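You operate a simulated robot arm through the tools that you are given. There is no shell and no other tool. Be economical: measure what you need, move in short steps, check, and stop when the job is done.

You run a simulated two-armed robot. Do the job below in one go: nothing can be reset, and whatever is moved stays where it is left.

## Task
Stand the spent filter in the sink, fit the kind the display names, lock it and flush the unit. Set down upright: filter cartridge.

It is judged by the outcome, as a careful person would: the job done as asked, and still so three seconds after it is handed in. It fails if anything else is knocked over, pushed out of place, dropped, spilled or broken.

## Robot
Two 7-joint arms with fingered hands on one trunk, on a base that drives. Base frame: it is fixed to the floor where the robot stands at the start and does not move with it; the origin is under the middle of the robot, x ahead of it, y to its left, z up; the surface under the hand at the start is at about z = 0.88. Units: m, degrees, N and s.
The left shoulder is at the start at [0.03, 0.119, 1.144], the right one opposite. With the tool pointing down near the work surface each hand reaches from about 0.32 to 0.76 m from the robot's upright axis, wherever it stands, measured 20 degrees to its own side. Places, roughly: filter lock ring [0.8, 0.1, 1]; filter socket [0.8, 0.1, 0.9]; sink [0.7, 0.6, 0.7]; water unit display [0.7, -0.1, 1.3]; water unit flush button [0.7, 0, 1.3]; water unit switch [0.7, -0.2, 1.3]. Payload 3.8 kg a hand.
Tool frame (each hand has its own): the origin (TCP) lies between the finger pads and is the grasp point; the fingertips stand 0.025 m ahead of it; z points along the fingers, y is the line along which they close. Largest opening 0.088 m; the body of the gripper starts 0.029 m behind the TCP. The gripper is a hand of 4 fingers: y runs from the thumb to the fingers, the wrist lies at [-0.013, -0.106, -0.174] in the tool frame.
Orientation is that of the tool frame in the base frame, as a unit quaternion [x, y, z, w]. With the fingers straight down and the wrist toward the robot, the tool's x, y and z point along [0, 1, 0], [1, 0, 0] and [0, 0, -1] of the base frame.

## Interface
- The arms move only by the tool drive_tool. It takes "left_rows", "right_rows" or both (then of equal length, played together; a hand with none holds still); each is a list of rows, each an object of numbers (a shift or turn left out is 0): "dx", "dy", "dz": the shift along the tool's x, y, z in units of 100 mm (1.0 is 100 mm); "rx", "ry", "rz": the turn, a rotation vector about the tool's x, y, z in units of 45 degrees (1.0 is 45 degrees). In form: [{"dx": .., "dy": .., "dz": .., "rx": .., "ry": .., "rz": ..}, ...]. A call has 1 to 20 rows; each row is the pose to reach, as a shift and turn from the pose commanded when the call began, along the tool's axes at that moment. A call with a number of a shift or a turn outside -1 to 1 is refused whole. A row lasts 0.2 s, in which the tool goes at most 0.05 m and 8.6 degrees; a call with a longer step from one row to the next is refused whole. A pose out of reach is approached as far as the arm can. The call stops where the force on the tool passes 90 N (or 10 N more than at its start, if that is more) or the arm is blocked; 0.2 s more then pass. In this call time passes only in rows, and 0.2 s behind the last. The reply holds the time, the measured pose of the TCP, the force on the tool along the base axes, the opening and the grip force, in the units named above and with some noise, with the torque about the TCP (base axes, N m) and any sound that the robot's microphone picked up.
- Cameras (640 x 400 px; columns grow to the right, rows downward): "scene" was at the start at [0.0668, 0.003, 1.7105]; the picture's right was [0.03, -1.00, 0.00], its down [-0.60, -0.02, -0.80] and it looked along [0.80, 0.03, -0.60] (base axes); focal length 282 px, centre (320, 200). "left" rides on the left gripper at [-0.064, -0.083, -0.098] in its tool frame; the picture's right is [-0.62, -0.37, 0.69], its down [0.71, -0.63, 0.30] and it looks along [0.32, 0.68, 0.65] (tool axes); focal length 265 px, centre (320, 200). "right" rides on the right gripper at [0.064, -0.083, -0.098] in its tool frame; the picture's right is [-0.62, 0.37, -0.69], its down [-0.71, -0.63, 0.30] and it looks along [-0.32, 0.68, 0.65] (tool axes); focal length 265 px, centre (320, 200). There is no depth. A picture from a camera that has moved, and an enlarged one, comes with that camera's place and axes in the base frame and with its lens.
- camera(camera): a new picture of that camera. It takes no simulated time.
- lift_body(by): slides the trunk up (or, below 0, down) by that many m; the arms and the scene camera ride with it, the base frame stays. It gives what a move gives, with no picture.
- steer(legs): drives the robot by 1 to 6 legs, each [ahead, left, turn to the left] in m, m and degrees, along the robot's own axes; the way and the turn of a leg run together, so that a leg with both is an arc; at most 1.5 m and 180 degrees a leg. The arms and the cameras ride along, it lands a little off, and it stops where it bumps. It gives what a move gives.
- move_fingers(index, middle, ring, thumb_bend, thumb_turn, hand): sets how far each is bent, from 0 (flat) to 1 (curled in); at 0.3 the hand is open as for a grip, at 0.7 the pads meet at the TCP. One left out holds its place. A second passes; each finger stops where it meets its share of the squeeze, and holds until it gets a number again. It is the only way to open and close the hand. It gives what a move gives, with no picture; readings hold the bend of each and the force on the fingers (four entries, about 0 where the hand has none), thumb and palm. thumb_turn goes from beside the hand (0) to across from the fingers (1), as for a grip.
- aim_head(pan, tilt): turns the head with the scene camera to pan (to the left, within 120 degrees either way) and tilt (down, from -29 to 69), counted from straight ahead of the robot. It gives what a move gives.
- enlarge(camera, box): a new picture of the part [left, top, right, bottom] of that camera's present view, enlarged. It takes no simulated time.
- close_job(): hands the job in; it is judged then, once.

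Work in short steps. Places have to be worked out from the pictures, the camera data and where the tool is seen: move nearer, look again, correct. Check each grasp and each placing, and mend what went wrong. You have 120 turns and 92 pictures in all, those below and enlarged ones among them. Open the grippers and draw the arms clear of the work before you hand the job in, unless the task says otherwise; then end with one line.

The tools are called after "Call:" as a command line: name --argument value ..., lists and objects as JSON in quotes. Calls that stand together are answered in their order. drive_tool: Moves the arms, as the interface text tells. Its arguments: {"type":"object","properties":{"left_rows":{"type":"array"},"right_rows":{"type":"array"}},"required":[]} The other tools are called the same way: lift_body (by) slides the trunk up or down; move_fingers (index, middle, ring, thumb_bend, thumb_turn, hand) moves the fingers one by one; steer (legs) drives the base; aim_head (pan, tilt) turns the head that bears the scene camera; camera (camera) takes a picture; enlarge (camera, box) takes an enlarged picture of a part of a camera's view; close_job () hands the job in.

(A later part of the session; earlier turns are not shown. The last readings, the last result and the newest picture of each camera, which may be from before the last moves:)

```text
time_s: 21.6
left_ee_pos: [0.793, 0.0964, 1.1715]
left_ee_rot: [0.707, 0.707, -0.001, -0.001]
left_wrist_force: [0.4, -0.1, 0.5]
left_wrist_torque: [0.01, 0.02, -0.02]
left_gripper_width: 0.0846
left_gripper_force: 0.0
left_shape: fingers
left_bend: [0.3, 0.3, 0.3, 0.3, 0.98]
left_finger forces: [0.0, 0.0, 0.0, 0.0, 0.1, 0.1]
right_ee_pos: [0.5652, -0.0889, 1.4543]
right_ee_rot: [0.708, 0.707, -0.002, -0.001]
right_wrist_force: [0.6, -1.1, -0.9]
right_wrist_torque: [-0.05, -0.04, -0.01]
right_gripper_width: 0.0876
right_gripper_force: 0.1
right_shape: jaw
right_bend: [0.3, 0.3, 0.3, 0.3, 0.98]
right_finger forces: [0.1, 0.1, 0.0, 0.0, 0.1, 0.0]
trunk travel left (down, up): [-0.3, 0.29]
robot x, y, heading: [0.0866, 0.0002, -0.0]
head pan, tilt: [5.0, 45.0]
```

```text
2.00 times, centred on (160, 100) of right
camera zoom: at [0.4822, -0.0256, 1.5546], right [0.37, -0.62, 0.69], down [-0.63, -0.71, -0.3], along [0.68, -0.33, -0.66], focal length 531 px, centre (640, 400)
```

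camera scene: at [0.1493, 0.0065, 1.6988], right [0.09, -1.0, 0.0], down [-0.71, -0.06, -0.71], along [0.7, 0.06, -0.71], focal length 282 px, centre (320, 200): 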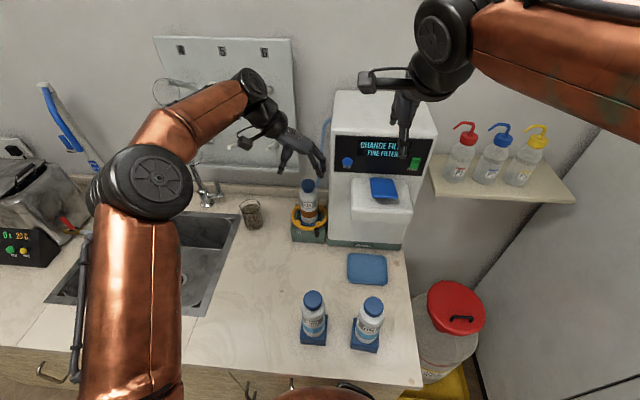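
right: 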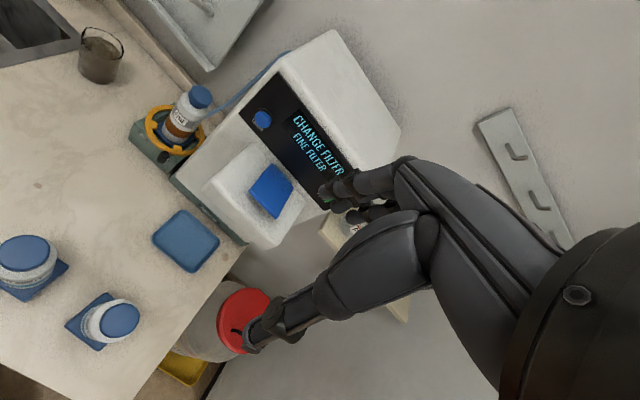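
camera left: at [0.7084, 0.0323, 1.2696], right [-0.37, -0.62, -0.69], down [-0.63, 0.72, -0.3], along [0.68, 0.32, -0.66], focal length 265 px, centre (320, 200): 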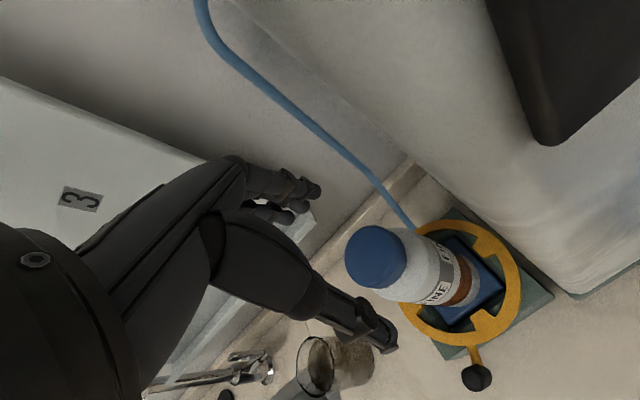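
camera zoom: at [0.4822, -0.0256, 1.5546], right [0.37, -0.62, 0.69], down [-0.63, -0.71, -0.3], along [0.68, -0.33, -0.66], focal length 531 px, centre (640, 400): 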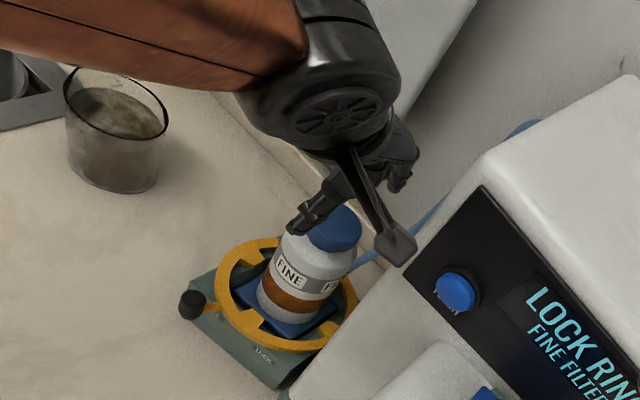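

The cap centre is at about (0.791, 0.093). I make a small correction and descend to cap mid-height at z≈1.103.

Call:
drive_tool --left_rows '[{"dx": -0.03, "dy": -0.02, "dz": 0.2}, {"dx": -0.03, "dy": -0.02, "dz": 0.4}, {"dx": -0.03, "dy": -0.02, "dz": 0.55}, {"dx": -0.03, "dy": -0.02, "dz": 0.68}]'

Call:
camera --camera "left"

Call:
enlarge --camera "right" --box '[60, 40, 260, 180]'

```text
time_s: 22.6
left_ee_pos: [0.7902, 0.0927, 1.105]
left_ee_rot: [0.708, 0.706, -0.001, -0.001]
left_wrist_force: [-0.2, 0.1, 0.0]
left_wrist_torque: [-0.01, 0.05, 0.0]
left_gripper_width: 0.0843
left_gripper_force: 0.0
left_shape: fingers
left_bend: [0.3, 0.3, 0.3, 0.3, 0.98]
left_finger forces: [0.0, 0.0, 0.1, 0.0, 0.1, 0.1]
right_ee_pos: [0.5667, -0.0899, 1.4555]
right_ee_rot: [0.709, 0.706, -0.001, -0.001]
right_wrist_force: [-0.7, 0.3, -0.2]
right_wrist_torque: [0.01, -0.01, -0.02]
right_gripper_width: 0.0876
right_gripper_force: 0.1
right_shape: jaw
right_bend: [0.3, 0.3, 0.3, 0.3, 0.98]
right_finger forces: [0.0, 0.1, 0.1, 0.0, 0.1, 0.1]
trunk travel left (down, up): [-0.3, 0.29]
robot x, y, heading: [0.0855, 0.0001, -0.1]
head pan, tilt: [5.0, 45.0]
```

```text
61 pictures are left
camera left: at [0.7064, 0.0293, 1.2031], right [-0.37, -0.62, -0.69], down [-0.63, 0.72, -0.3], along [0.68, 0.32, -0.66], focal length 265 px, centre (320, 200)
```

left: 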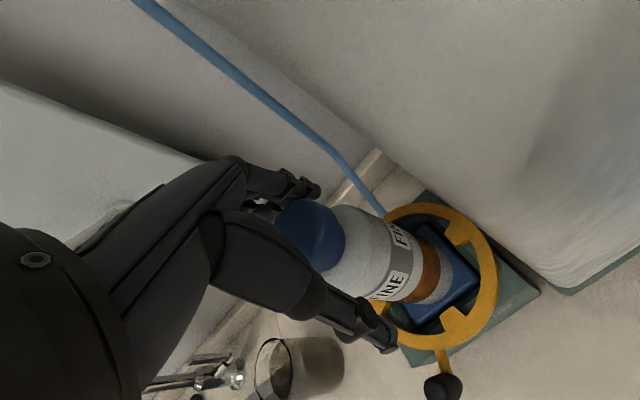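

```text
2.86 times, centred on (160, 110) of right
camera zoom: at [0.4819, -0.0255, 1.5547], right [0.37, -0.62, 0.69], down [-0.63, -0.71, -0.3], along [0.68, -0.33, -0.66], focal length 758 px, centre (777, 457)
```

zoom: 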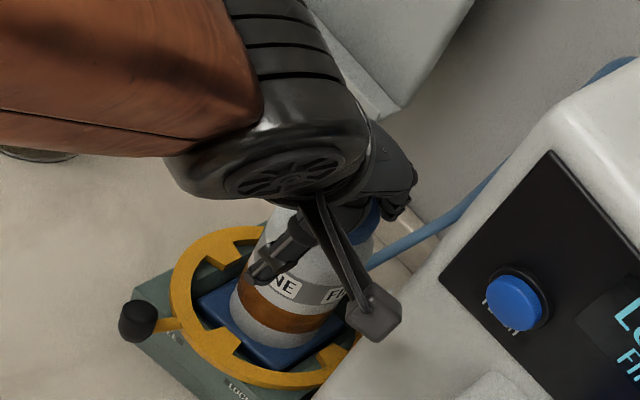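

The cap lies between the thumb and fingers. I close the hand on it.

Call:
move_fingers --hand "left" --index 0.75 --middle 0.75 --ring 0.75 --thumb_bend 0.75

Call:
camera --camera "left"

```text
time_s: 23.6
left_ee_pos: [0.7912, 0.0938, 1.1082]
left_ee_rot: [0.709, 0.705, 0.001, 0.001]
left_wrist_force: [11.0, 2.3, 16.2]
left_wrist_torque: [0.01, -1.05, -0.31]
left_gripper_width: 0.0296
left_gripper_force: 27.8
left_shape: fingers
left_bend: [0.56, 0.53, 0.73, 0.59, 0.96]
left_finger forces: [17.8, 12.4, 10.2, 0.0, 16.1, 0.0]
right_ee_pos: [0.566, -0.0887, 1.4561]
right_ee_rot: [0.708, 0.706, -0.001, 0.0]
right_wrist_force: [0.9, 0.1, -0.9]
right_wrist_torque: [0.01, 0.02, -0.04]
right_gripper_width: 0.0876
right_gripper_force: 0.1
right_shape: jaw
right_bend: [0.3, 0.3, 0.3, 0.3, 0.98]
right_finger forces: [0.0, 0.0, 0.1, 0.0, 0.0, 0.0]
trunk travel left (down, up): [-0.3, 0.29]
robot x, y, heading: [0.0859, -0.0003, -0.1]
head pan, tilt: [5.0, 45.0]
```

```text
59 pictures are left
camera left: at [0.7068, 0.0298, 1.2058], right [-0.37, -0.62, -0.69], down [-0.63, 0.72, -0.31], along [0.69, 0.32, -0.65], focal length 265 px, centre (320, 200)
```

left: 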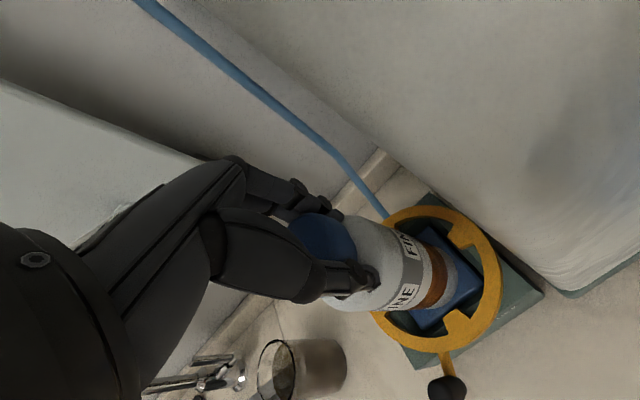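

I have a firm grip of about 28 N. I lift slowly and straight up.

Call:
drive_tool --left_rows '[{"dz": -0.08}, {"dz": -0.16}, {"dz": -0.25}, {"dz": -0.35}, {"dz": -0.45}]'

Call:
camera --camera "left"

Call:
enlarge --camera "right" --box '[60, 20, 260, 180]'

```text
time_s: 24.8
left_ee_pos: [0.7896, 0.0949, 1.1507]
left_ee_rot: [0.708, 0.706, -0.002, -0.002]
left_wrist_force: [2.7, -0.3, -3.1]
left_wrist_torque: [-0.04, -0.48, -0.09]
left_gripper_width: 0.0275
left_gripper_force: 20.8
left_shape: fingers
left_bend: [0.57, 0.54, 0.73, 0.6, 0.95]
left_finger forces: [8.0, 8.8, 7.0, 0.0, 18.5, 0.1]
right_ee_pos: [0.5665, -0.0896, 1.4559]
right_ee_rot: [0.708, 0.706, -0.002, -0.001]
right_wrist_force: [-0.1, -0.4, -0.6]
right_wrist_torque: [0.03, 0.0, -0.04]
right_gripper_width: 0.0877
right_gripper_force: 0.1
right_shape: jaw
right_bend: [0.3, 0.3, 0.3, 0.3, 0.98]
right_finger forces: [0.0, 0.0, 0.0, 0.0, 0.1, 0.0]
trunk travel left (down, up): [-0.3, 0.29]
robot x, y, heading: [0.0849, -0.001, -0.3]
head pan, tilt: [5.0, 45.0]
```

```text
58 pictures are left
camera left: at [0.7065, 0.0296, 1.2478], right [-0.37, -0.62, -0.69], down [-0.63, 0.72, -0.3], along [0.68, 0.32, -0.66], focal length 265 px, centre (320, 200)
```

left: 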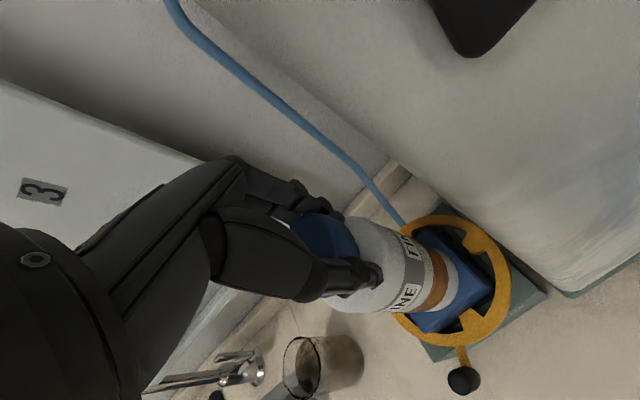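

```text
2.50 times, centred on (160, 100) of right
camera zoom: at [0.4818, -0.0254, 1.5547], right [0.37, -0.62, 0.69], down [-0.63, -0.71, -0.3], along [0.68, -0.33, -0.66], focal length 664 px, centre (720, 450)
```

zoom: 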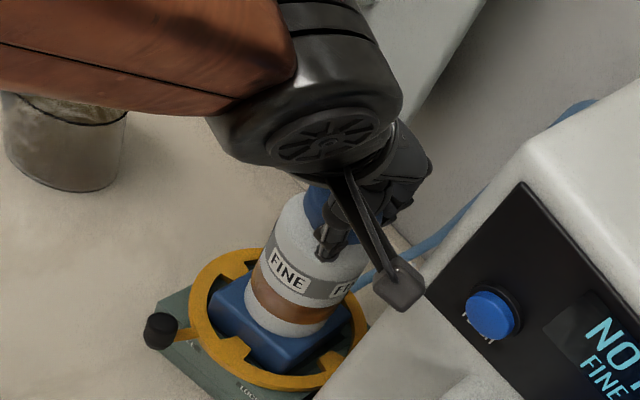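

The cartridge came out with its blue foot, and the display has changed to "NO…". I keep lifting to clear the ring.

Call:
drive_tool --left_rows '[{"dz": -0.15}, {"dz": -0.3}, {"dz": -0.45}, {"dz": -0.6}, {"dz": -0.75}, {"dz": -0.9}, {"dz": -1.0}]'

Call:
aim_head --pan 30 --tilt 45

Call:
camera --camera "scene"

```text
time_s: 26.4
left_ee_pos: [0.7927, 0.092, 1.2501]
left_ee_rot: [0.708, 0.706, -0.002, -0.001]
left_wrist_force: [0.2, 0.6, -4.1]
left_wrist_torque: [-0.04, -0.03, 0.04]
left_gripper_width: 0.0229
left_gripper_force: 23.2
left_shape: fingers
left_bend: [0.6, 0.57, 0.73, 0.61, 0.93]
left_finger forces: [8.8, 8.9, 10.5, 0.1, 18.6, 0.1]
right_ee_pos: [0.5657, -0.0892, 1.4562]
right_ee_rot: [0.708, 0.706, -0.002, -0.001]
right_wrist_force: [0.5, -0.1, -0.2]
right_wrist_torque: [-0.01, 0.01, -0.02]
right_gripper_width: 0.0874
right_gripper_force: 0.0
right_shape: jaw
right_bend: [0.3, 0.3, 0.3, 0.3, 0.98]
right_finger forces: [0.1, 0.0, 0.1, 0.1, 0.1, 0.1]
trunk travel left (down, up): [-0.3, 0.29]
robot x, y, heading: [0.086, 0.001, -0.2]
head pan, tilt: [5.0, 45.0]
```

```text
time_s: 27.3
left_ee_pos: [0.7918, 0.0934, 1.2501]
left_ee_rot: [0.709, 0.706, -0.001, -0.001]
left_wrist_force: [-0.2, -0.2, -3.9]
left_wrist_torque: [-0.01, -0.02, -0.02]
left_gripper_width: 0.0228
left_gripper_force: 23.0
left_shape: fingers
left_bend: [0.6, 0.57, 0.73, 0.61, 0.93]
left_finger forces: [8.8, 8.9, 10.7, 0.0, 18.5, 0.1]
right_ee_pos: [0.5668, -0.0891, 1.4558]
right_ee_rot: [0.708, 0.706, -0.002, -0.001]
right_wrist_force: [1.1, -0.1, 0.4]
right_wrist_torque: [0.01, 0.0, 0.0]
right_gripper_width: 0.0878
right_gripper_force: 0.1
right_shape: jaw
right_bend: [0.3, 0.3, 0.3, 0.3, 0.98]
right_finger forces: [0.0, 0.0, 0.1, 0.1, 0.1, 0.1]
trunk travel left (down, up): [-0.3, 0.29]
robot x, y, heading: [0.0885, 0.0005, 0.0]
head pan, tilt: [30.0, 45.0]
```

```text
56 pictures are left
camera scene: at [0.1382, 0.0407, 1.6989], right [0.5, -0.87, 0.0], down [-0.61, -0.35, -0.71], along [0.61, 0.35, -0.71], focal length 282 px, centre (320, 200)
```

scene: 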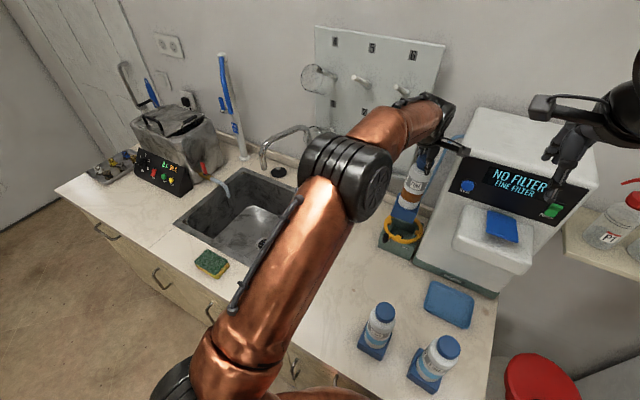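

The spent cartridge is free, and the display reads NO FILTER / FINE FILTER. I bring the arm in over clear counter, then drive back a little and left toward the sink, whose opening spans x 0.46–0.86 and y 0.38–0.85.

Call:
drive_tool --left_rows '[{"dy": -0.15, "dx": 0.05, "dz": -0.1}, {"dy": -0.3, "dx": 0.1, "dz": -0.2}, {"dy": -0.45, "dx": 0.2, "dz": -0.3}, {"dy": -0.6, "dx": 0.3, "dz": -0.4}, {"dy": -0.75, "dx": 0.4, "dz": -0.5}, {"dy": -0.9, "dx": 0.5, "dz": -0.5}, {"dy": -1.0, "dx": 0.5, "dz": -0.5}]'

Call:
steer --legs '[[-0.06, 0, 0], [0, 0.38, 0]]'

Call:
aim_head --pan 5 --tilt 50

Call:
camera --camera "scene"

Call:
camera --camera "left"

```text
time_s: 28.9
left_ee_pos: [0.69, 0.1436, 1.3015]
left_ee_rot: [0.709, 0.705, 0.0, -0.002]
left_wrist_force: [0.2, -0.2, -4.2]
left_wrist_torque: [-0.05, -0.08, -0.01]
left_gripper_width: 0.0229
left_gripper_force: 23.0
left_shape: fingers
left_bend: [0.6, 0.57, 0.73, 0.61, 0.93]
left_finger forces: [8.8, 8.7, 10.9, 0.0, 18.4, 0.1]
right_ee_pos: [0.567, -0.0907, 1.4551]
right_ee_rot: [0.708, 0.706, -0.001, 0.0]
right_wrist_force: [-0.4, 0.2, 0.3]
right_wrist_torque: [0.0, 0.0, 0.02]
right_gripper_width: 0.0878
right_gripper_force: 0.0
right_shape: jaw
right_bend: [0.3, 0.3, 0.3, 0.3, 0.98]
right_finger forces: [0.0, 0.0, 0.0, 0.0, 0.0, 0.1]
trunk travel left (down, up): [-0.3, 0.29]
robot x, y, heading: [0.0881, 0.0001, -0.2]
head pan, tilt: [30.0, 45.0]
```

```text
time_s: 31.9
left_ee_pos: [0.631, 0.5284, 1.3015]
left_ee_rot: [0.707, 0.707, -0.001, -0.001]
left_wrist_force: [-0.2, -0.5, -4.0]
left_wrist_torque: [-0.02, -0.04, -0.01]
left_gripper_width: 0.0227
left_gripper_force: 22.9
left_shape: fingers
left_bend: [0.6, 0.57, 0.73, 0.61, 0.93]
left_finger forces: [8.9, 8.1, 10.7, 0.0, 18.6, 0.0]
right_ee_pos: [0.5079, 0.2953, 1.4548]
right_ee_rot: [0.707, 0.707, -0.002, 0.0]
right_wrist_force: [0.3, -0.2, 0.2]
right_wrist_torque: [0.03, 0.01, -0.03]
right_gripper_width: 0.0874
right_gripper_force: 0.0
right_shape: jaw
right_bend: [0.3, 0.3, 0.3, 0.3, 0.98]
right_finger forces: [0.1, 0.0, 0.0, 0.0, 0.1, 0.0]
trunk travel left (down, up): [-0.3, 0.29]
robot x, y, heading: [0.0275, 0.3842, 0.1]
head pan, tilt: [30.0, 45.0]
```

```text
time_s: 32.8
left_ee_pos: [0.6308, 0.5284, 1.3011]
left_ee_rot: [0.707, 0.707, -0.001, -0.001]
left_wrist_force: [0.3, 0.2, -4.3]
left_wrist_torque: [-0.05, -0.07, 0.01]
left_gripper_width: 0.0229
left_gripper_force: 23.1
left_shape: fingers
left_bend: [0.6, 0.57, 0.73, 0.61, 0.93]
left_finger forces: [8.7, 8.0, 10.6, 0.0, 18.5, 0.0]
right_ee_pos: [0.507, 0.2949, 1.4546]
right_ee_rot: [0.707, 0.707, -0.002, -0.001]
right_wrist_force: [-0.9, -0.3, 0.2]
right_wrist_torque: [0.01, -0.01, 0.01]
right_gripper_width: 0.0876
right_gripper_force: 0.0
right_shape: jaw
right_bend: [0.3, 0.3, 0.3, 0.3, 0.98]
right_finger forces: [0.0, 0.0, 0.0, 0.1, 0.0, 0.0]
trunk travel left (down, up): [-0.3, 0.29]
robot x, y, heading: [0.0293, 0.3838, -0.2]
head pan, tilt: [5.0, 50.0]
```

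```text
55 pictures are left
camera scene: at [0.0855, 0.3896, 1.692], right [0.09, -1.0, 0.0], down [-0.76, -0.07, -0.64], along [0.64, 0.06, -0.77], focal length 282 px, centre (320, 200)
```

scene: 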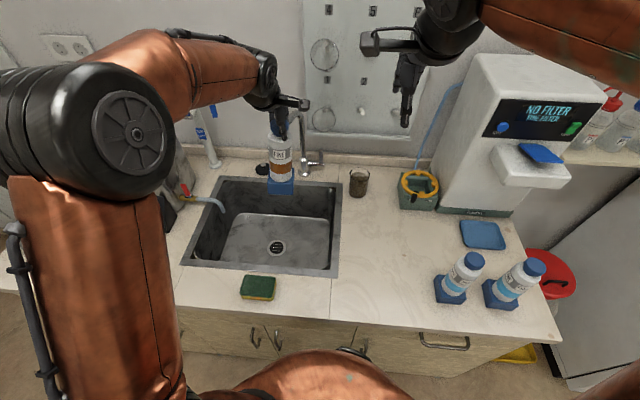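

```text
54 pictures are left
camera left: at [0.5472, 0.4643, 1.3993], right [-0.37, -0.62, -0.69], down [-0.63, 0.71, -0.3], along [0.68, 0.32, -0.66], focal length 265 px, centre (320, 200)
```

left: 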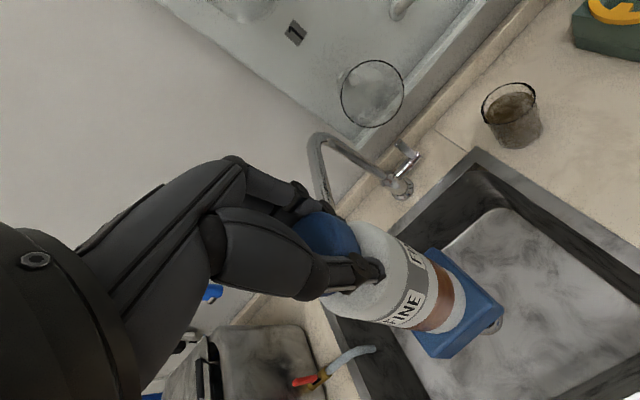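

The sink floor to the right of the drain is clear, at about (0.62, 0.50), and the faucet tip is well behind it. I move over that spot and descend.

Call:
drive_tool --left_rows '[{"dx": -0.05, "dy": -0.03, "dz": 0.2}, {"dx": -0.1, "dy": -0.06, "dz": 0.4}, {"dx": -0.15, "dy": -0.1, "dz": 0.6}, {"dx": -0.2, "dy": -0.1, "dz": 0.8}, {"dx": -0.28, "dy": -0.1, "dz": 1.0}]'

Call:
drive_tool --left_rows '[{"dz": 0.2}, {"dz": 0.4}, {"dz": 0.6}, {"dz": 0.8}, {"dz": 1.0}]'

Call:
camera --camera "scene"

Call:
camera --camera "left"

```text
time_s: 34.0
left_ee_pos: [0.6217, 0.5015, 1.1992]
left_ee_rot: [0.707, 0.707, -0.001, -0.001]
left_wrist_force: [-0.5, -0.7, -4.0]
left_wrist_torque: [-0.03, -0.04, 0.03]
left_gripper_width: 0.0226
left_gripper_force: 23.2
left_shape: fingers
left_bend: [0.6, 0.57, 0.73, 0.61, 0.93]
left_finger forces: [8.9, 7.4, 10.4, 0.0, 18.3, 0.0]
right_ee_pos: [0.5075, 0.294, 1.456]
right_ee_rot: [0.707, 0.707, -0.002, 0.0]
right_wrist_force: [0.0, 0.4, 0.2]
right_wrist_torque: [0.0, -0.01, -0.04]
right_gripper_width: 0.0875
right_gripper_force: 0.0
right_shape: jaw
right_bend: [0.3, 0.3, 0.3, 0.3, 0.98]
right_finger forces: [0.0, 0.1, 0.0, 0.0, 0.1, 0.0]
trunk travel left (down, up): [-0.3, 0.29]
robot x, y, heading: [0.0321, 0.3841, 0.0]
head pan, tilt: [5.0, 50.0]
```

```text
time_s: 35.2
left_ee_pos: [0.621, 0.5022, 1.1003]
left_ee_rot: [0.707, 0.707, -0.002, -0.002]
left_wrist_force: [-0.3, 0.1, -4.3]
left_wrist_torque: [-0.08, -0.02, 0.01]
left_gripper_width: 0.0229
left_gripper_force: 22.8
left_shape: fingers
left_bend: [0.6, 0.57, 0.73, 0.61, 0.93]
left_finger forces: [8.8, 7.7, 10.7, 0.1, 18.2, 0.0]
right_ee_pos: [0.5081, 0.295, 1.4546]
right_ee_rot: [0.707, 0.707, -0.003, 0.0]
right_wrist_force: [-0.4, 1.0, 0.1]
right_wrist_torque: [-0.02, -0.01, 0.01]
right_gripper_width: 0.0875
right_gripper_force: 0.0
right_shape: jaw
right_bend: [0.3, 0.3, 0.3, 0.3, 0.98]
right_finger forces: [0.0, 0.1, 0.0, 0.0, 0.1, 0.0]
trunk travel left (down, up): [-0.3, 0.29]
robot x, y, heading: [0.0269, 0.3862, -0.2]
head pan, tilt: [5.0, 50.0]
```

```text
53 pictures are left
camera scene: at [0.086, 0.3899, 1.6919], right [0.09, -1.0, 0.0], down [-0.76, -0.07, -0.64], along [0.64, 0.06, -0.77], focal length 282 px, centre (320, 200)
```

scene: 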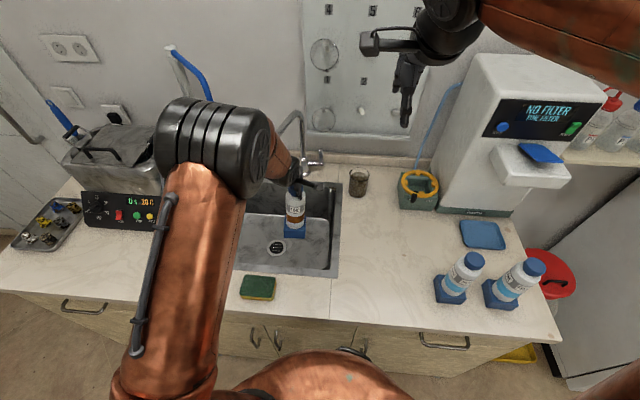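

```text
52 pictures are left
camera left: at [0.5367, 0.4377, 1.199], right [-0.37, -0.62, -0.69], down [-0.63, 0.71, -0.3], along [0.68, 0.33, -0.66], focal length 265 px, centre (320, 200)
```

left: 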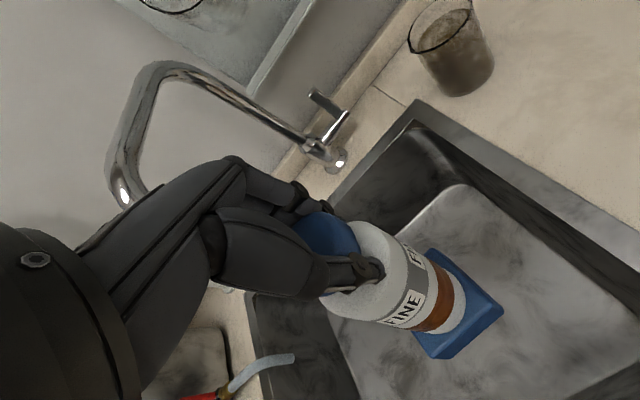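

The foot hangs level over the flat sink floor. I continue down, fast at first and then gently.

Call:
drive_tool --left_rows '[{"dz": 0.2}, {"dz": 0.4}, {"dz": 0.6}, {"dz": 0.8}, {"dz": 1.0}]'

Call:
camera --camera "left"

Call:
enlarge --camera "scene" --box '[200, 150, 360, 290]'

```text
time_s: 36.4
left_ee_pos: [0.6225, 0.5003, 1.0012]
left_ee_rot: [0.707, 0.707, -0.001, -0.001]
left_wrist_force: [0.9, -0.2, -4.0]
left_wrist_torque: [-0.07, -0.04, -0.01]
left_gripper_width: 0.0225
left_gripper_force: 23.0
left_shape: fingers
left_bend: [0.6, 0.58, 0.73, 0.61, 0.93]
left_finger forces: [8.8, 7.8, 10.8, 0.0, 18.3, 0.0]
right_ee_pos: [0.5082, 0.2968, 1.4544]
right_ee_rot: [0.707, 0.707, -0.002, -0.001]
right_wrist_force: [1.0, 0.4, 0.0]
right_wrist_torque: [0.0, 0.04, 0.0]
right_gripper_width: 0.0877
right_gripper_force: 0.1
right_shape: jaw
right_bend: [0.3, 0.3, 0.3, 0.3, 0.98]
right_finger forces: [0.1, 0.1, 0.0, 0.0, 0.0, 0.0]
trunk travel left (down, up): [-0.3, 0.29]
robot x, y, heading: [0.0269, 0.3838, 0.3]
head pan, tilt: [5.0, 50.0]
```

```text
51 pictures are left
camera left: at [0.5375, 0.4362, 1.0987], right [-0.37, -0.62, -0.69], down [-0.63, 0.71, -0.3], along [0.68, 0.32, -0.66], focal length 265 px, centre (320, 200)
```

left: 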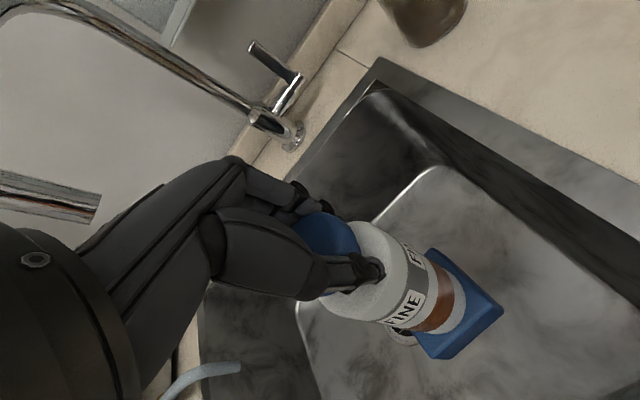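

```text
2.86 times, centred on (280, 220) of scene
camera zoom: at [0.086, 0.39, 1.6919], right [0.09, -1.0, 0.0], down [-0.76, -0.07, -0.64], along [0.64, 0.06, -0.77], focal length 807 px, centre (434, 143)
```

zoom: 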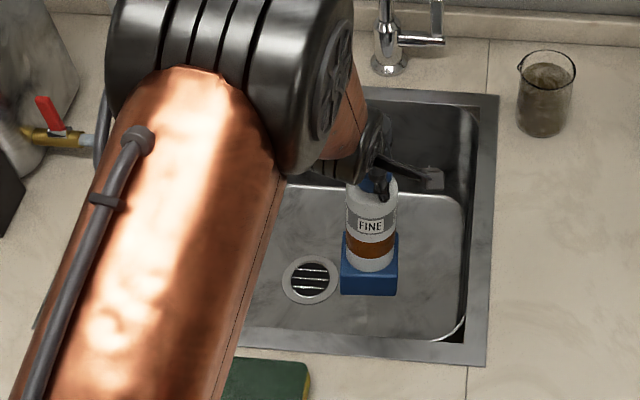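

Still clear. I lower another 80 mm, then use fine steps and watch the force.

Call:
drive_tool --left_rows '[{"dz": 0.15}, {"dz": 0.3}, {"dz": 0.45}, {"dz": 0.6}, {"dz": 0.7}, {"dz": 0.8}]'

Call:
enlarge --camera "scene" --box '[220, 170, 360, 290]'

```text
time_s: 37.8
left_ee_pos: [0.6201, 0.5001, 0.9202]
left_ee_rot: [0.706, 0.708, -0.001, -0.001]
left_wrist_force: [-0.1, 0.5, -3.7]
left_wrist_torque: [-0.07, -0.06, 0.01]
left_gripper_width: 0.0227
left_gripper_force: 22.7
left_shape: fingers
left_bend: [0.6, 0.58, 0.73, 0.62, 0.93]
left_finger forces: [8.9, 7.4, 11.0, 0.0, 18.1, 0.0]
right_ee_pos: [0.5081, 0.2961, 1.4555]
right_ee_rot: [0.707, 0.707, -0.002, -0.001]
right_wrist_force: [0.3, 0.5, 0.3]
right_wrist_torque: [-0.04, -0.01, -0.03]
right_gripper_width: 0.0878
right_gripper_force: 0.1
right_shape: jaw
right_bend: [0.3, 0.3, 0.3, 0.3, 0.98]
right_finger forces: [0.0, 0.0, 0.1, 0.1, 0.1, 0.0]
trunk travel left (down, up): [-0.3, 0.29]
robot x, y, heading: [0.0248, 0.3813, -0.0]
head pan, tilt: [5.0, 50.0]
```

```text
3.33 times, centred on (290, 230) of scene
camera zoom: at [0.0858, 0.3899, 1.6919], right [0.09, -1.0, 0.0], down [-0.76, -0.07, -0.64], along [0.64, 0.06, -0.77], focal length 942 px, centre (420, 100)
```

zoom: 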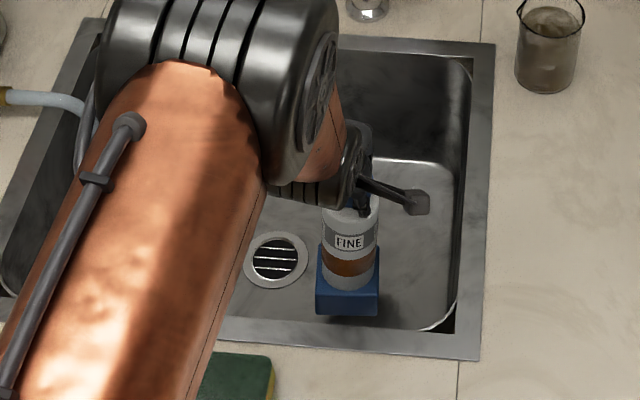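

The foot is now close to the floor. I continue in small steps.

Call:
drive_tool --left_rows '[{"dz": 0.04}, {"dz": 0.08}, {"dz": 0.12}, {"dz": 0.16}]'

```text
time_s: 38.8
left_ee_pos: [0.6186, 0.5016, 0.9052]
left_ee_rot: [0.707, 0.707, -0.002, -0.002]
left_wrist_force: [-0.6, -0.6, -4.0]
left_wrist_torque: [-0.04, -0.05, 0.03]
left_gripper_width: 0.0224
left_gripper_force: 22.4
left_shape: fingers
left_bend: [0.6, 0.58, 0.73, 0.62, 0.93]
left_finger forces: [8.8, 7.4, 11.0, 0.0, 18.2, 0.1]
right_ee_pos: [0.5077, 0.296, 1.4543]
right_ee_rot: [0.708, 0.707, -0.002, 0.0]
right_wrist_force: [0.2, 0.2, 1.1]
right_wrist_torque: [-0.01, 0.0, 0.0]
right_gripper_width: 0.0874
right_gripper_force: 0.1
right_shape: jaw
right_bend: [0.3, 0.3, 0.3, 0.3, 0.98]
right_finger forces: [0.0, 0.1, 0.0, 0.1, 0.0, 0.0]
trunk travel left (down, up): [-0.3, 0.29]
robot x, y, heading: [0.0283, 0.3834, -0.0]
head pan, tilt: [5.0, 50.0]
```

No contact yet, with the force still −4 N, so I go on down.

Call:
drive_tool --left_rows '[{"dz": 0.04}, {"dz": 0.08}, {"dz": 0.12}, {"dz": 0.16}]'

Call:
drive_tool --left_rows '[{"dz": 0.04}, {"dz": 0.08}, {"dz": 0.12}]'

Call:
enlarge --camera "scene" --box '[220, 170, 360, 290]'

```text
time_s: 39.8
left_ee_pos: [0.6194, 0.5024, 0.8882]
left_ee_rot: [0.707, 0.707, -0.002, -0.001]
left_wrist_force: [0.4, -0.2, -4.1]
left_wrist_torque: [-0.06, -0.06, 0.02]
left_gripper_width: 0.0222
left_gripper_force: 23.0
left_shape: fingers
left_bend: [0.6, 0.58, 0.73, 0.62, 0.93]
left_finger forces: [8.8, 7.3, 11.0, 0.1, 18.2, 0.0]
right_ee_pos: [0.5077, 0.2955, 1.455]
right_ee_rot: [0.707, 0.707, -0.002, 0.0]
right_wrist_force: [-0.9, -0.4, 0.6]
right_wrist_torque: [-0.01, 0.0, 0.01]
right_gripper_width: 0.0876
right_gripper_force: 0.0
right_shape: jaw
right_bend: [0.3, 0.3, 0.3, 0.3, 0.98]
right_finger forces: [0.0, 0.1, 0.1, 0.0, 0.0, 0.0]
trunk travel left (down, up): [-0.3, 0.29]
robot x, y, heading: [0.0297, 0.3861, 0.1]
head pan, tilt: [5.0, 50.0]
```

```text
time_s: 40.6
left_ee_pos: [0.6204, 0.5015, 0.8851]
left_ee_rot: [0.707, 0.707, 0.006, 0.006]
left_wrist_force: [-7.4, 3.3, 49.5]
left_wrist_torque: [-0.05, 0.25, -0.1]
left_gripper_width: 0.0232
left_gripper_force: 36.5
left_shape: fingers
left_bend: [0.64, 0.58, 0.74, 0.61, 0.92]
left_finger forces: [10.8, 17.1, 12.0, 0.0, 32.5, 0.1]
right_ee_pos: [0.5009, 0.2936, 1.4582]
right_ee_rot: [0.707, 0.707, 0.0, 0.0]
right_wrist_force: [0.0, 0.5, -0.2]
right_wrist_torque: [0.0, -0.01, -0.02]
right_gripper_width: 0.0877
right_gripper_force: 0.0
right_shape: jaw
right_bend: [0.3, 0.3, 0.3, 0.3, 0.98]
right_finger forces: [0.0, 0.1, 0.0, 0.0, 0.0, 0.0]
trunk travel left (down, up): [-0.3, 0.29]
robot x, y, heading: [0.0281, 0.3835, 0.2]
head pan, tilt: [5.0, 50.0]
```

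```text
3.33 times, centred on (290, 230) of scene
camera zoom: at [0.0771, 0.3891, 1.6927], right [0.09, -1.0, 0.0], down [-0.76, -0.07, -0.65], along [0.64, 0.06, -0.76], focal length 942 px, centre (420, 100)
```

zoom: 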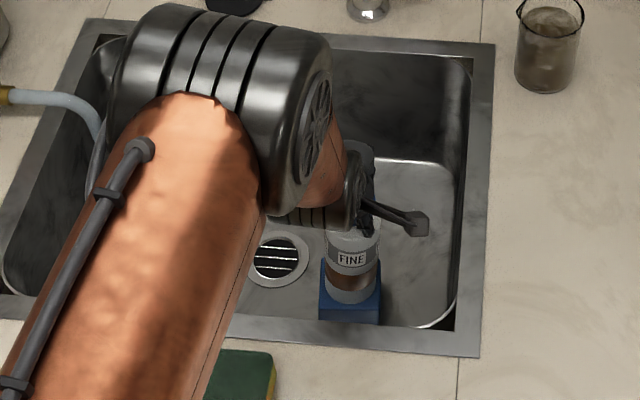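

The foot is on the sink floor, with 50 N of upward force. I ease back up to take the load off.

Call:
drive_tool --left_rows '[{"dz": -0.04}, {"dz": -0.07}]'

```text
time_s: 41.2
left_ee_pos: [0.6184, 0.5012, 0.8858]
left_ee_rot: [0.707, 0.707, 0.0, -0.001]
left_wrist_force: [-1.2, 3.6, 26.7]
left_wrist_torque: [0.16, -0.63, -0.01]
left_gripper_width: 0.0224
left_gripper_force: 30.6
left_shape: fingers
left_bend: [0.63, 0.57, 0.74, 0.61, 0.92]
left_finger forces: [11.6, 18.6, 9.9, 0.0, 20.9, 0.0]
right_ee_pos: [0.504, 0.2948, 1.457]
right_ee_rot: [0.707, 0.707, -0.001, 0.0]
right_wrist_force: [0.2, -0.7, 0.0]
right_wrist_torque: [0.0, 0.03, 0.02]
right_gripper_width: 0.0877
right_gripper_force: 0.0
right_shape: jaw
right_bend: [0.3, 0.3, 0.3, 0.3, 0.98]
right_finger forces: [0.0, 0.0, 0.0, 0.1, 0.0, 0.0]
trunk travel left (down, up): [-0.3, 0.29]
robot x, y, heading: [0.0273, 0.3831, 0.1]
head pan, tilt: [5.0, 50.0]
```

Load is still 27 N, so I ease up a few more millimetres before opening.

Call:
drive_tool --left_rows '[{"dz": -0.04}]'

```text
time_s: 41.6
left_ee_pos: [0.6168, 0.5, 0.8876]
left_ee_rot: [0.707, 0.707, -0.002, -0.004]
left_wrist_force: [0.3, 2.5, 8.2]
left_wrist_torque: [0.22, -0.51, 0.0]
left_gripper_width: 0.0214
left_gripper_force: 24.4
left_shape: fingers
left_bend: [0.62, 0.57, 0.74, 0.61, 0.92]
left_finger forces: [9.1, 12.6, 8.6, 0.1, 18.8, 0.0]
right_ee_pos: [0.5071, 0.2944, 1.4557]
right_ee_rot: [0.707, 0.708, -0.002, 0.0]
right_wrist_force: [0.4, 0.0, 0.6]
right_wrist_torque: [0.02, -0.01, -0.01]
right_gripper_width: 0.0874
right_gripper_force: 0.1
right_shape: jaw
right_bend: [0.3, 0.3, 0.3, 0.3, 0.98]
right_finger forces: [0.1, 0.0, 0.1, 0.0, 0.0, 0.1]
trunk travel left (down, up): [-0.3, 0.29]
robot x, y, heading: [0.0288, 0.3814, 0.1]
head pan, tilt: [5.0, 50.0]
```

The load is light now, so I open the hand gradually and check.

Call:
move_fingers --hand "left" --index 0.5 --middle 0.5 --ring 0.5 --thumb_bend 0.5

Call:
move_fingers --hand "left" --index 0.28 --middle 0.28 --ring 0.28 --thumb_bend 0.28 --thumb_turn 0.98

Call:
camera --camera "left"

```text
time_s: 42.6
left_ee_pos: [0.6191, 0.5017, 0.888]
left_ee_rot: [0.707, 0.707, -0.002, -0.002]
left_wrist_force: [-0.4, 0.2, 0.7]
left_wrist_torque: [0.02, 0.04, 0.02]
left_gripper_width: 0.0413
left_gripper_force: 0.0
left_shape: fingers
left_bend: [0.5, 0.5, 0.5, 0.5, 0.97]
left_finger forces: [0.0, 0.1, 0.0, 0.0, 0.0, 0.0]
right_ee_pos: [0.5078, 0.2945, 1.4551]
right_ee_rot: [0.707, 0.708, -0.001, -0.001]
right_wrist_force: [0.3, 0.7, 0.3]
right_wrist_torque: [0.01, 0.03, 0.01]
right_gripper_width: 0.0879
right_gripper_force: 0.1
right_shape: jaw
right_bend: [0.3, 0.3, 0.3, 0.3, 0.98]
right_finger forces: [0.0, 0.1, 0.0, 0.0, 0.1, 0.0]
trunk travel left (down, up): [-0.3, 0.29]
robot x, y, heading: [0.0318, 0.3836, 0.1]
head pan, tilt: [5.0, 50.0]
```

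```text
time_s: 43.6
left_ee_pos: [0.6195, 0.5017, 0.8885]
left_ee_rot: [0.708, 0.706, -0.001, 0.0]
left_wrist_force: [-1.0, 0.8, 0.5]
left_wrist_torque: [0.02, -0.02, 0.03]
left_gripper_width: 0.0884
left_gripper_force: 0.1
left_shape: fingers
left_bend: [0.28, 0.28, 0.28, 0.28, 0.96]
left_finger forces: [0.0, 0.0, 0.0, 0.0, 0.0, 0.0]
right_ee_pos: [0.5063, 0.2945, 1.4557]
right_ee_rot: [0.707, 0.707, -0.002, -0.001]
right_wrist_force: [0.2, 0.2, -0.2]
right_wrist_torque: [-0.02, 0.0, 0.0]
right_gripper_width: 0.0878
right_gripper_force: 0.0
right_shape: jaw
right_bend: [0.3, 0.3, 0.3, 0.3, 0.98]
right_finger forces: [0.1, 0.1, 0.1, 0.0, 0.1, 0.0]
trunk travel left (down, up): [-0.3, 0.29]
robot x, y, heading: [0.0284, 0.3875, 0.2]
head pan, tilt: [5.0, 50.0]
```

```text
47 pictures are left
camera left: at [0.5354, 0.4369, 0.9867], right [-0.37, -0.62, -0.69], down [-0.63, 0.71, -0.3], along [0.68, 0.32, -0.66], focal length 265 px, centre (320, 200)
```

left: 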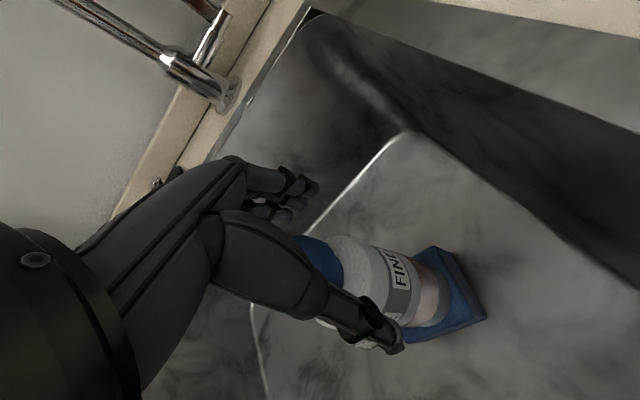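

The hand is free of it and it stands. I rise straight up.

Call:
drive_tool --left_rows '[{"dz": -0.1}, {"dz": -0.2}, {"dz": -0.4}, {"dz": -0.6}, {"dz": -0.8}, {"dz": -1.0}]'

Call:
drive_tool --left_rows '[{"dz": -0.25}, {"dz": -0.5}, {"dz": -0.75}, {"dz": -1.0}]'

Call:
drive_tool --left_rows '[{"dz": -0.25}, {"dz": -0.5}, {"dz": -0.75}, {"dz": -1.0}]'

Call:
camera --camera "scene"

```text
time_s: 45.0
left_ee_pos: [0.6174, 0.501, 0.9893]
left_ee_rot: [0.707, 0.707, -0.001, -0.001]
left_wrist_force: [0.0, -0.1, 0.4]
left_wrist_torque: [0.02, 0.04, -0.02]
left_gripper_width: 0.0885
left_gripper_force: 0.1
left_shape: fingers
left_bend: [0.28, 0.28, 0.28, 0.28, 0.96]
left_finger forces: [0.0, 0.0, 0.1, 0.0, 0.0, 0.0]
right_ee_pos: [0.5075, 0.2949, 1.4551]
right_ee_rot: [0.707, 0.708, -0.001, 0.0]
right_wrist_force: [0.5, -0.7, -0.7]
right_wrist_torque: [0.03, 0.01, 0.01]
right_gripper_width: 0.0878
right_gripper_force: 0.1
right_shape: jaw
right_bend: [0.3, 0.3, 0.3, 0.3, 0.98]
right_finger forces: [0.0, 0.0, 0.0, 0.1, 0.0, 0.0]
trunk travel left (down, up): [-0.3, 0.29]
robot x, y, heading: [0.0289, 0.3861, 0.2]
head pan, tilt: [5.0, 50.0]
```

```text
time_s: 46.0
left_ee_pos: [0.6189, 0.499, 1.0885]
left_ee_rot: [0.707, 0.707, -0.001, -0.001]
left_wrist_force: [-0.2, 0.1, 0.5]
left_wrist_torque: [-0.03, -0.02, -0.01]
left_gripper_width: 0.0885
left_gripper_force: 0.1
left_shape: fingers
left_bend: [0.28, 0.28, 0.28, 0.28, 0.96]
left_finger forces: [0.1, 0.0, 0.1, 0.0, 0.0, 0.0]
right_ee_pos: [0.5066, 0.295, 1.4544]
right_ee_rot: [0.707, 0.707, -0.001, 0.0]
right_wrist_force: [1.0, 0.2, 0.4]
right_wrist_torque: [0.03, 0.01, 0.0]
right_gripper_width: 0.0876
right_gripper_force: 0.0
right_shape: jaw
right_bend: [0.3, 0.3, 0.3, 0.3, 0.98]
right_finger forces: [0.1, 0.0, 0.1, 0.0, 0.1, 0.0]
trunk travel left (down, up): [-0.3, 0.29]
robot x, y, heading: [0.0252, 0.3839, 0.0]
head pan, tilt: [5.0, 50.0]
```

```text
time_s: 47.0
left_ee_pos: [0.6189, 0.5002, 1.1869]
left_ee_rot: [0.707, 0.707, -0.001, -0.002]
left_wrist_force: [-0.2, 0.2, 0.7]
left_wrist_torque: [0.01, 0.03, 0.0]
left_gripper_width: 0.0886
left_gripper_force: 0.0
left_shape: fingers
left_bend: [0.28, 0.28, 0.28, 0.28, 0.96]
left_finger forces: [0.0, 0.0, 0.0, 0.1, 0.1, 0.1]
right_ee_pos: [0.5068, 0.2954, 1.4552]
right_ee_rot: [0.707, 0.707, -0.001, 0.0]
right_wrist_force: [0.2, 0.2, -0.7]
right_wrist_torque: [-0.02, -0.01, 0.01]
right_gripper_width: 0.0877
right_gripper_force: 0.0
right_shape: jaw
right_bend: [0.3, 0.3, 0.3, 0.3, 0.98]
right_finger forces: [0.0, 0.0, 0.0, 0.0, 0.1, 0.0]
trunk travel left (down, up): [-0.3, 0.29]
robot x, y, heading: [0.0254, 0.3851, 0.0]
head pan, tilt: [5.0, 50.0]
```

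```text
46 pictures are left
camera scene: at [0.0841, 0.3896, 1.692], right [0.09, -1.0, 0.0], down [-0.76, -0.07, -0.64], along [0.64, 0.06, -0.77], focal length 282 px, centre (320, 200)
```

scene: 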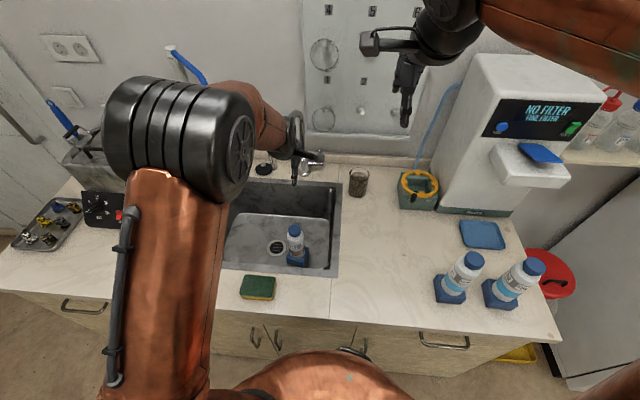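

The spent cartridge stands upright in the sink. Next I retract the left hand a bit higher, then drive right so the left hand comes over the fresh FINE cartridge near (0.44, −0.09).

Call:
drive_tool --left_rows '[{"dz": -0.2, "dy": -0.2}, {"dz": -0.4, "dy": -0.4}, {"dz": -0.6, "dy": -0.6}, {"dz": -0.7, "dy": -0.8}, {"dz": -0.7, "dy": -1.0}]'

Call:
steer --legs '[[0, -0.5, 0]]'

Call:
aim_head --pan 5 --tilt 60

Call:
camera --camera "scene"

Call:
camera --camera "left"

```text
time_s: 48.2
left_ee_pos: [0.5199, 0.5002, 1.2591]
left_ee_rot: [0.707, 0.707, 0.0, -0.002]
left_wrist_force: [0.0, 0.3, -0.6]
left_wrist_torque: [0.0, -0.01, 0.02]
left_gripper_width: 0.0889
left_gripper_force: 0.1
left_shape: fingers
left_bend: [0.28, 0.28, 0.28, 0.28, 0.96]
left_finger forces: [0.1, 0.0, 0.0, 0.1, 0.0, 0.0]
right_ee_pos: [0.5076, 0.2955, 1.4561]
right_ee_rot: [0.707, 0.707, -0.002, 0.0]
right_wrist_force: [-0.5, -0.4, 0.1]
right_wrist_torque: [-0.01, -0.02, 0.03]
right_gripper_width: 0.0877
right_gripper_force: 0.0
right_shape: jaw
right_bend: [0.3, 0.3, 0.3, 0.3, 0.98]
right_finger forces: [0.0, 0.0, 0.0, 0.0, 0.0, 0.1]
trunk travel left (down, up): [-0.3, 0.29]
robot x, y, heading: [0.028, 0.3818, 0.3]
head pan, tilt: [5.0, 50.0]
```

```text
time_s: 51.2
left_ee_pos: [0.5218, -0.0048, 1.2592]
left_ee_rot: [0.706, 0.708, 0.0, -0.002]
left_wrist_force: [1.0, -0.4, -1.0]
left_wrist_torque: [-0.02, 0.0, -0.02]
left_gripper_width: 0.0887
left_gripper_force: 0.0
left_shape: fingers
left_bend: [0.28, 0.28, 0.28, 0.28, 0.96]
left_finger forces: [0.0, 0.1, 0.1, 0.0, 0.2, 0.0]
right_ee_pos: [0.5091, -0.2097, 1.455]
right_ee_rot: [0.706, 0.708, -0.001, 0.0]
right_wrist_force: [0.7, -0.5, -1.1]
right_wrist_torque: [-0.01, 0.02, -0.03]
right_gripper_width: 0.0877
right_gripper_force: 0.0
right_shape: jaw
right_bend: [0.3, 0.3, 0.3, 0.3, 0.98]
right_finger forces: [0.0, 0.0, 0.0, 0.0, 0.0, 0.0]
trunk travel left (down, up): [-0.3, 0.29]
robot x, y, heading: [0.0297, -0.1255, 0.3]
head pan, tilt: [5.0, 50.0]
```

```text
time_s: 51.9
left_ee_pos: [0.522, -0.0036, 1.2589]
left_ee_rot: [0.706, 0.708, -0.001, -0.001]
left_wrist_force: [-0.3, -0.6, -0.1]
left_wrist_torque: [-0.02, 0.02, -0.02]
left_gripper_width: 0.0887
left_gripper_force: 0.0
left_shape: fingers
left_bend: [0.28, 0.28, 0.28, 0.28, 0.96]
left_finger forces: [0.1, 0.0, 0.1, 0.0, 0.0, 0.1]
right_ee_pos: [0.5088, -0.2099, 1.4554]
right_ee_rot: [0.706, 0.708, -0.001, -0.001]
right_wrist_force: [0.8, 0.7, -0.6]
right_wrist_torque: [-0.01, 0.05, -0.02]
right_gripper_width: 0.0876
right_gripper_force: 0.1
right_shape: jaw
right_bend: [0.3, 0.3, 0.3, 0.3, 0.98]
right_finger forces: [0.0, 0.0, 0.0, 0.1, 0.1, 0.0]
trunk travel left (down, up): [-0.3, 0.29]
robot x, y, heading: [0.0307, -0.1215, 0.4]
head pan, tilt: [5.0, 60.0]
```

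```text
45 pictures are left
camera scene: at [0.0762, -0.1174, 1.6794], right [0.09, -1.0, 0.0], down [-0.86, -0.08, -0.5], along [0.5, 0.05, -0.87], focal length 282 px, centre (320, 200)
```

scene: 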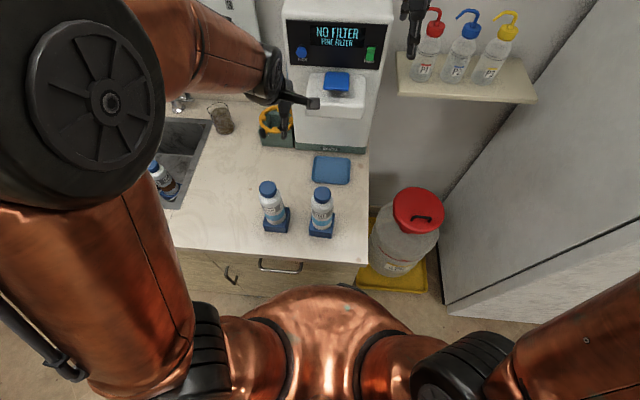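

```text
44 pictures are left
camera left: at [0.4381, -0.069, 1.3573], right [-0.37, -0.62, -0.69], down [-0.63, 0.71, -0.3], along [0.68, 0.33, -0.66], focal length 265 px, centre (320, 200)
```

left: 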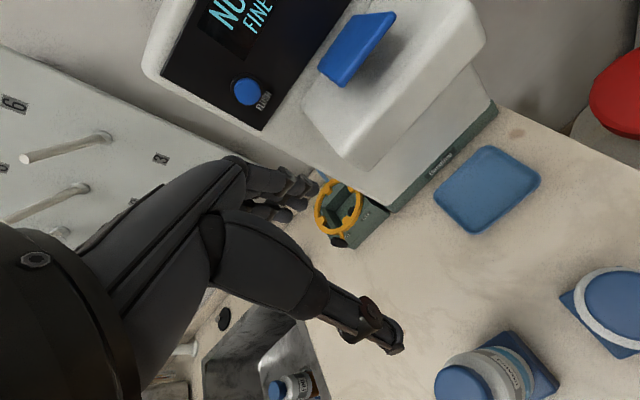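

The FINE cap is at (0.443, −0.088). I move the open hand above it and look for the exact centre and the foot's yaw.

Call:
drive_tool --left_rows '[{"dx": -0.2, "dy": -0.2}, {"dx": -0.4, "dy": -0.4}, {"dx": -0.6, "dy": -0.6}, {"dx": -0.85, "dy": -0.79, "dz": 0.2}]'

Call:
camera --camera "left"

Call:
enlarge --camera "scene" --box '[240, 160, 360, 250]'

```text
time_s: 52.9
left_ee_pos: [0.4436, -0.0927, 1.2408]
left_ee_rot: [0.706, 0.709, -0.001, -0.001]
left_wrist_force: [0.9, 0.2, -0.4]
left_wrist_torque: [-0.03, 0.01, 0.02]
left_gripper_width: 0.0883
left_gripper_force: 0.0
left_shape: fingers
left_bend: [0.28, 0.28, 0.28, 0.28, 0.96]
left_finger forces: [0.1, 0.0, 0.1, 0.0, 0.0, 0.0]
right_ee_pos: [0.5091, -0.2113, 1.4547]
right_ee_rot: [0.706, 0.708, -0.001, -0.001]
right_wrist_force: [-0.8, -0.3, -0.4]
right_wrist_torque: [0.04, 0.04, 0.0]
right_gripper_width: 0.0876
right_gripper_force: 0.1
right_shape: jaw
right_bend: [0.3, 0.3, 0.3, 0.3, 0.98]
right_finger forces: [0.0, 0.0, 0.0, 0.0, 0.0, 0.0]
trunk travel left (down, up): [-0.3, 0.29]
robot x, y, heading: [0.0269, -0.1253, 0.4]
head pan, tilt: [5.0, 60.0]
```

```text
43 pictures are left
camera left: at [0.3593, -0.157, 1.3384], right [-0.37, -0.62, -0.69], down [-0.63, 0.71, -0.3], along [0.68, 0.33, -0.66], focal length 265 px, centre (320, 200)
```

left: 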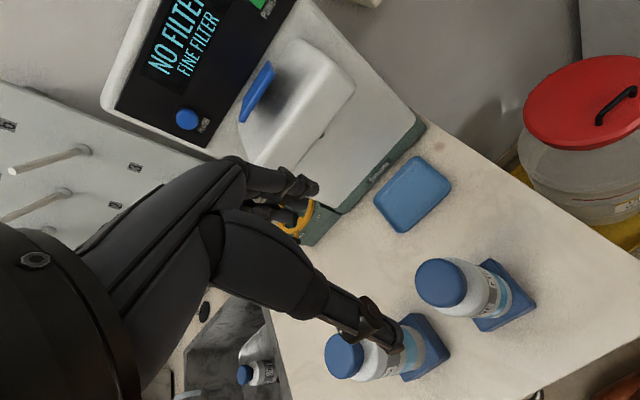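

```text
4.44 times, centred on (300, 205) of scene
camera zoom: at [0.0759, -0.1192, 1.6794], right [0.09, -1.0, 0.0], down [-0.86, -0.08, -0.5], along [0.5, 0.05, -0.87], focal length 1256 px, centre (409, 178)
```

zoom: 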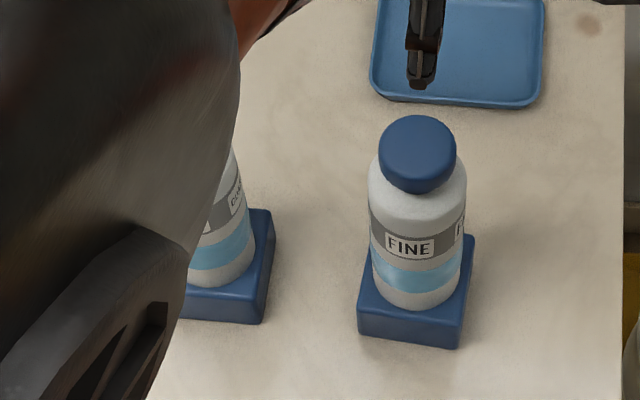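

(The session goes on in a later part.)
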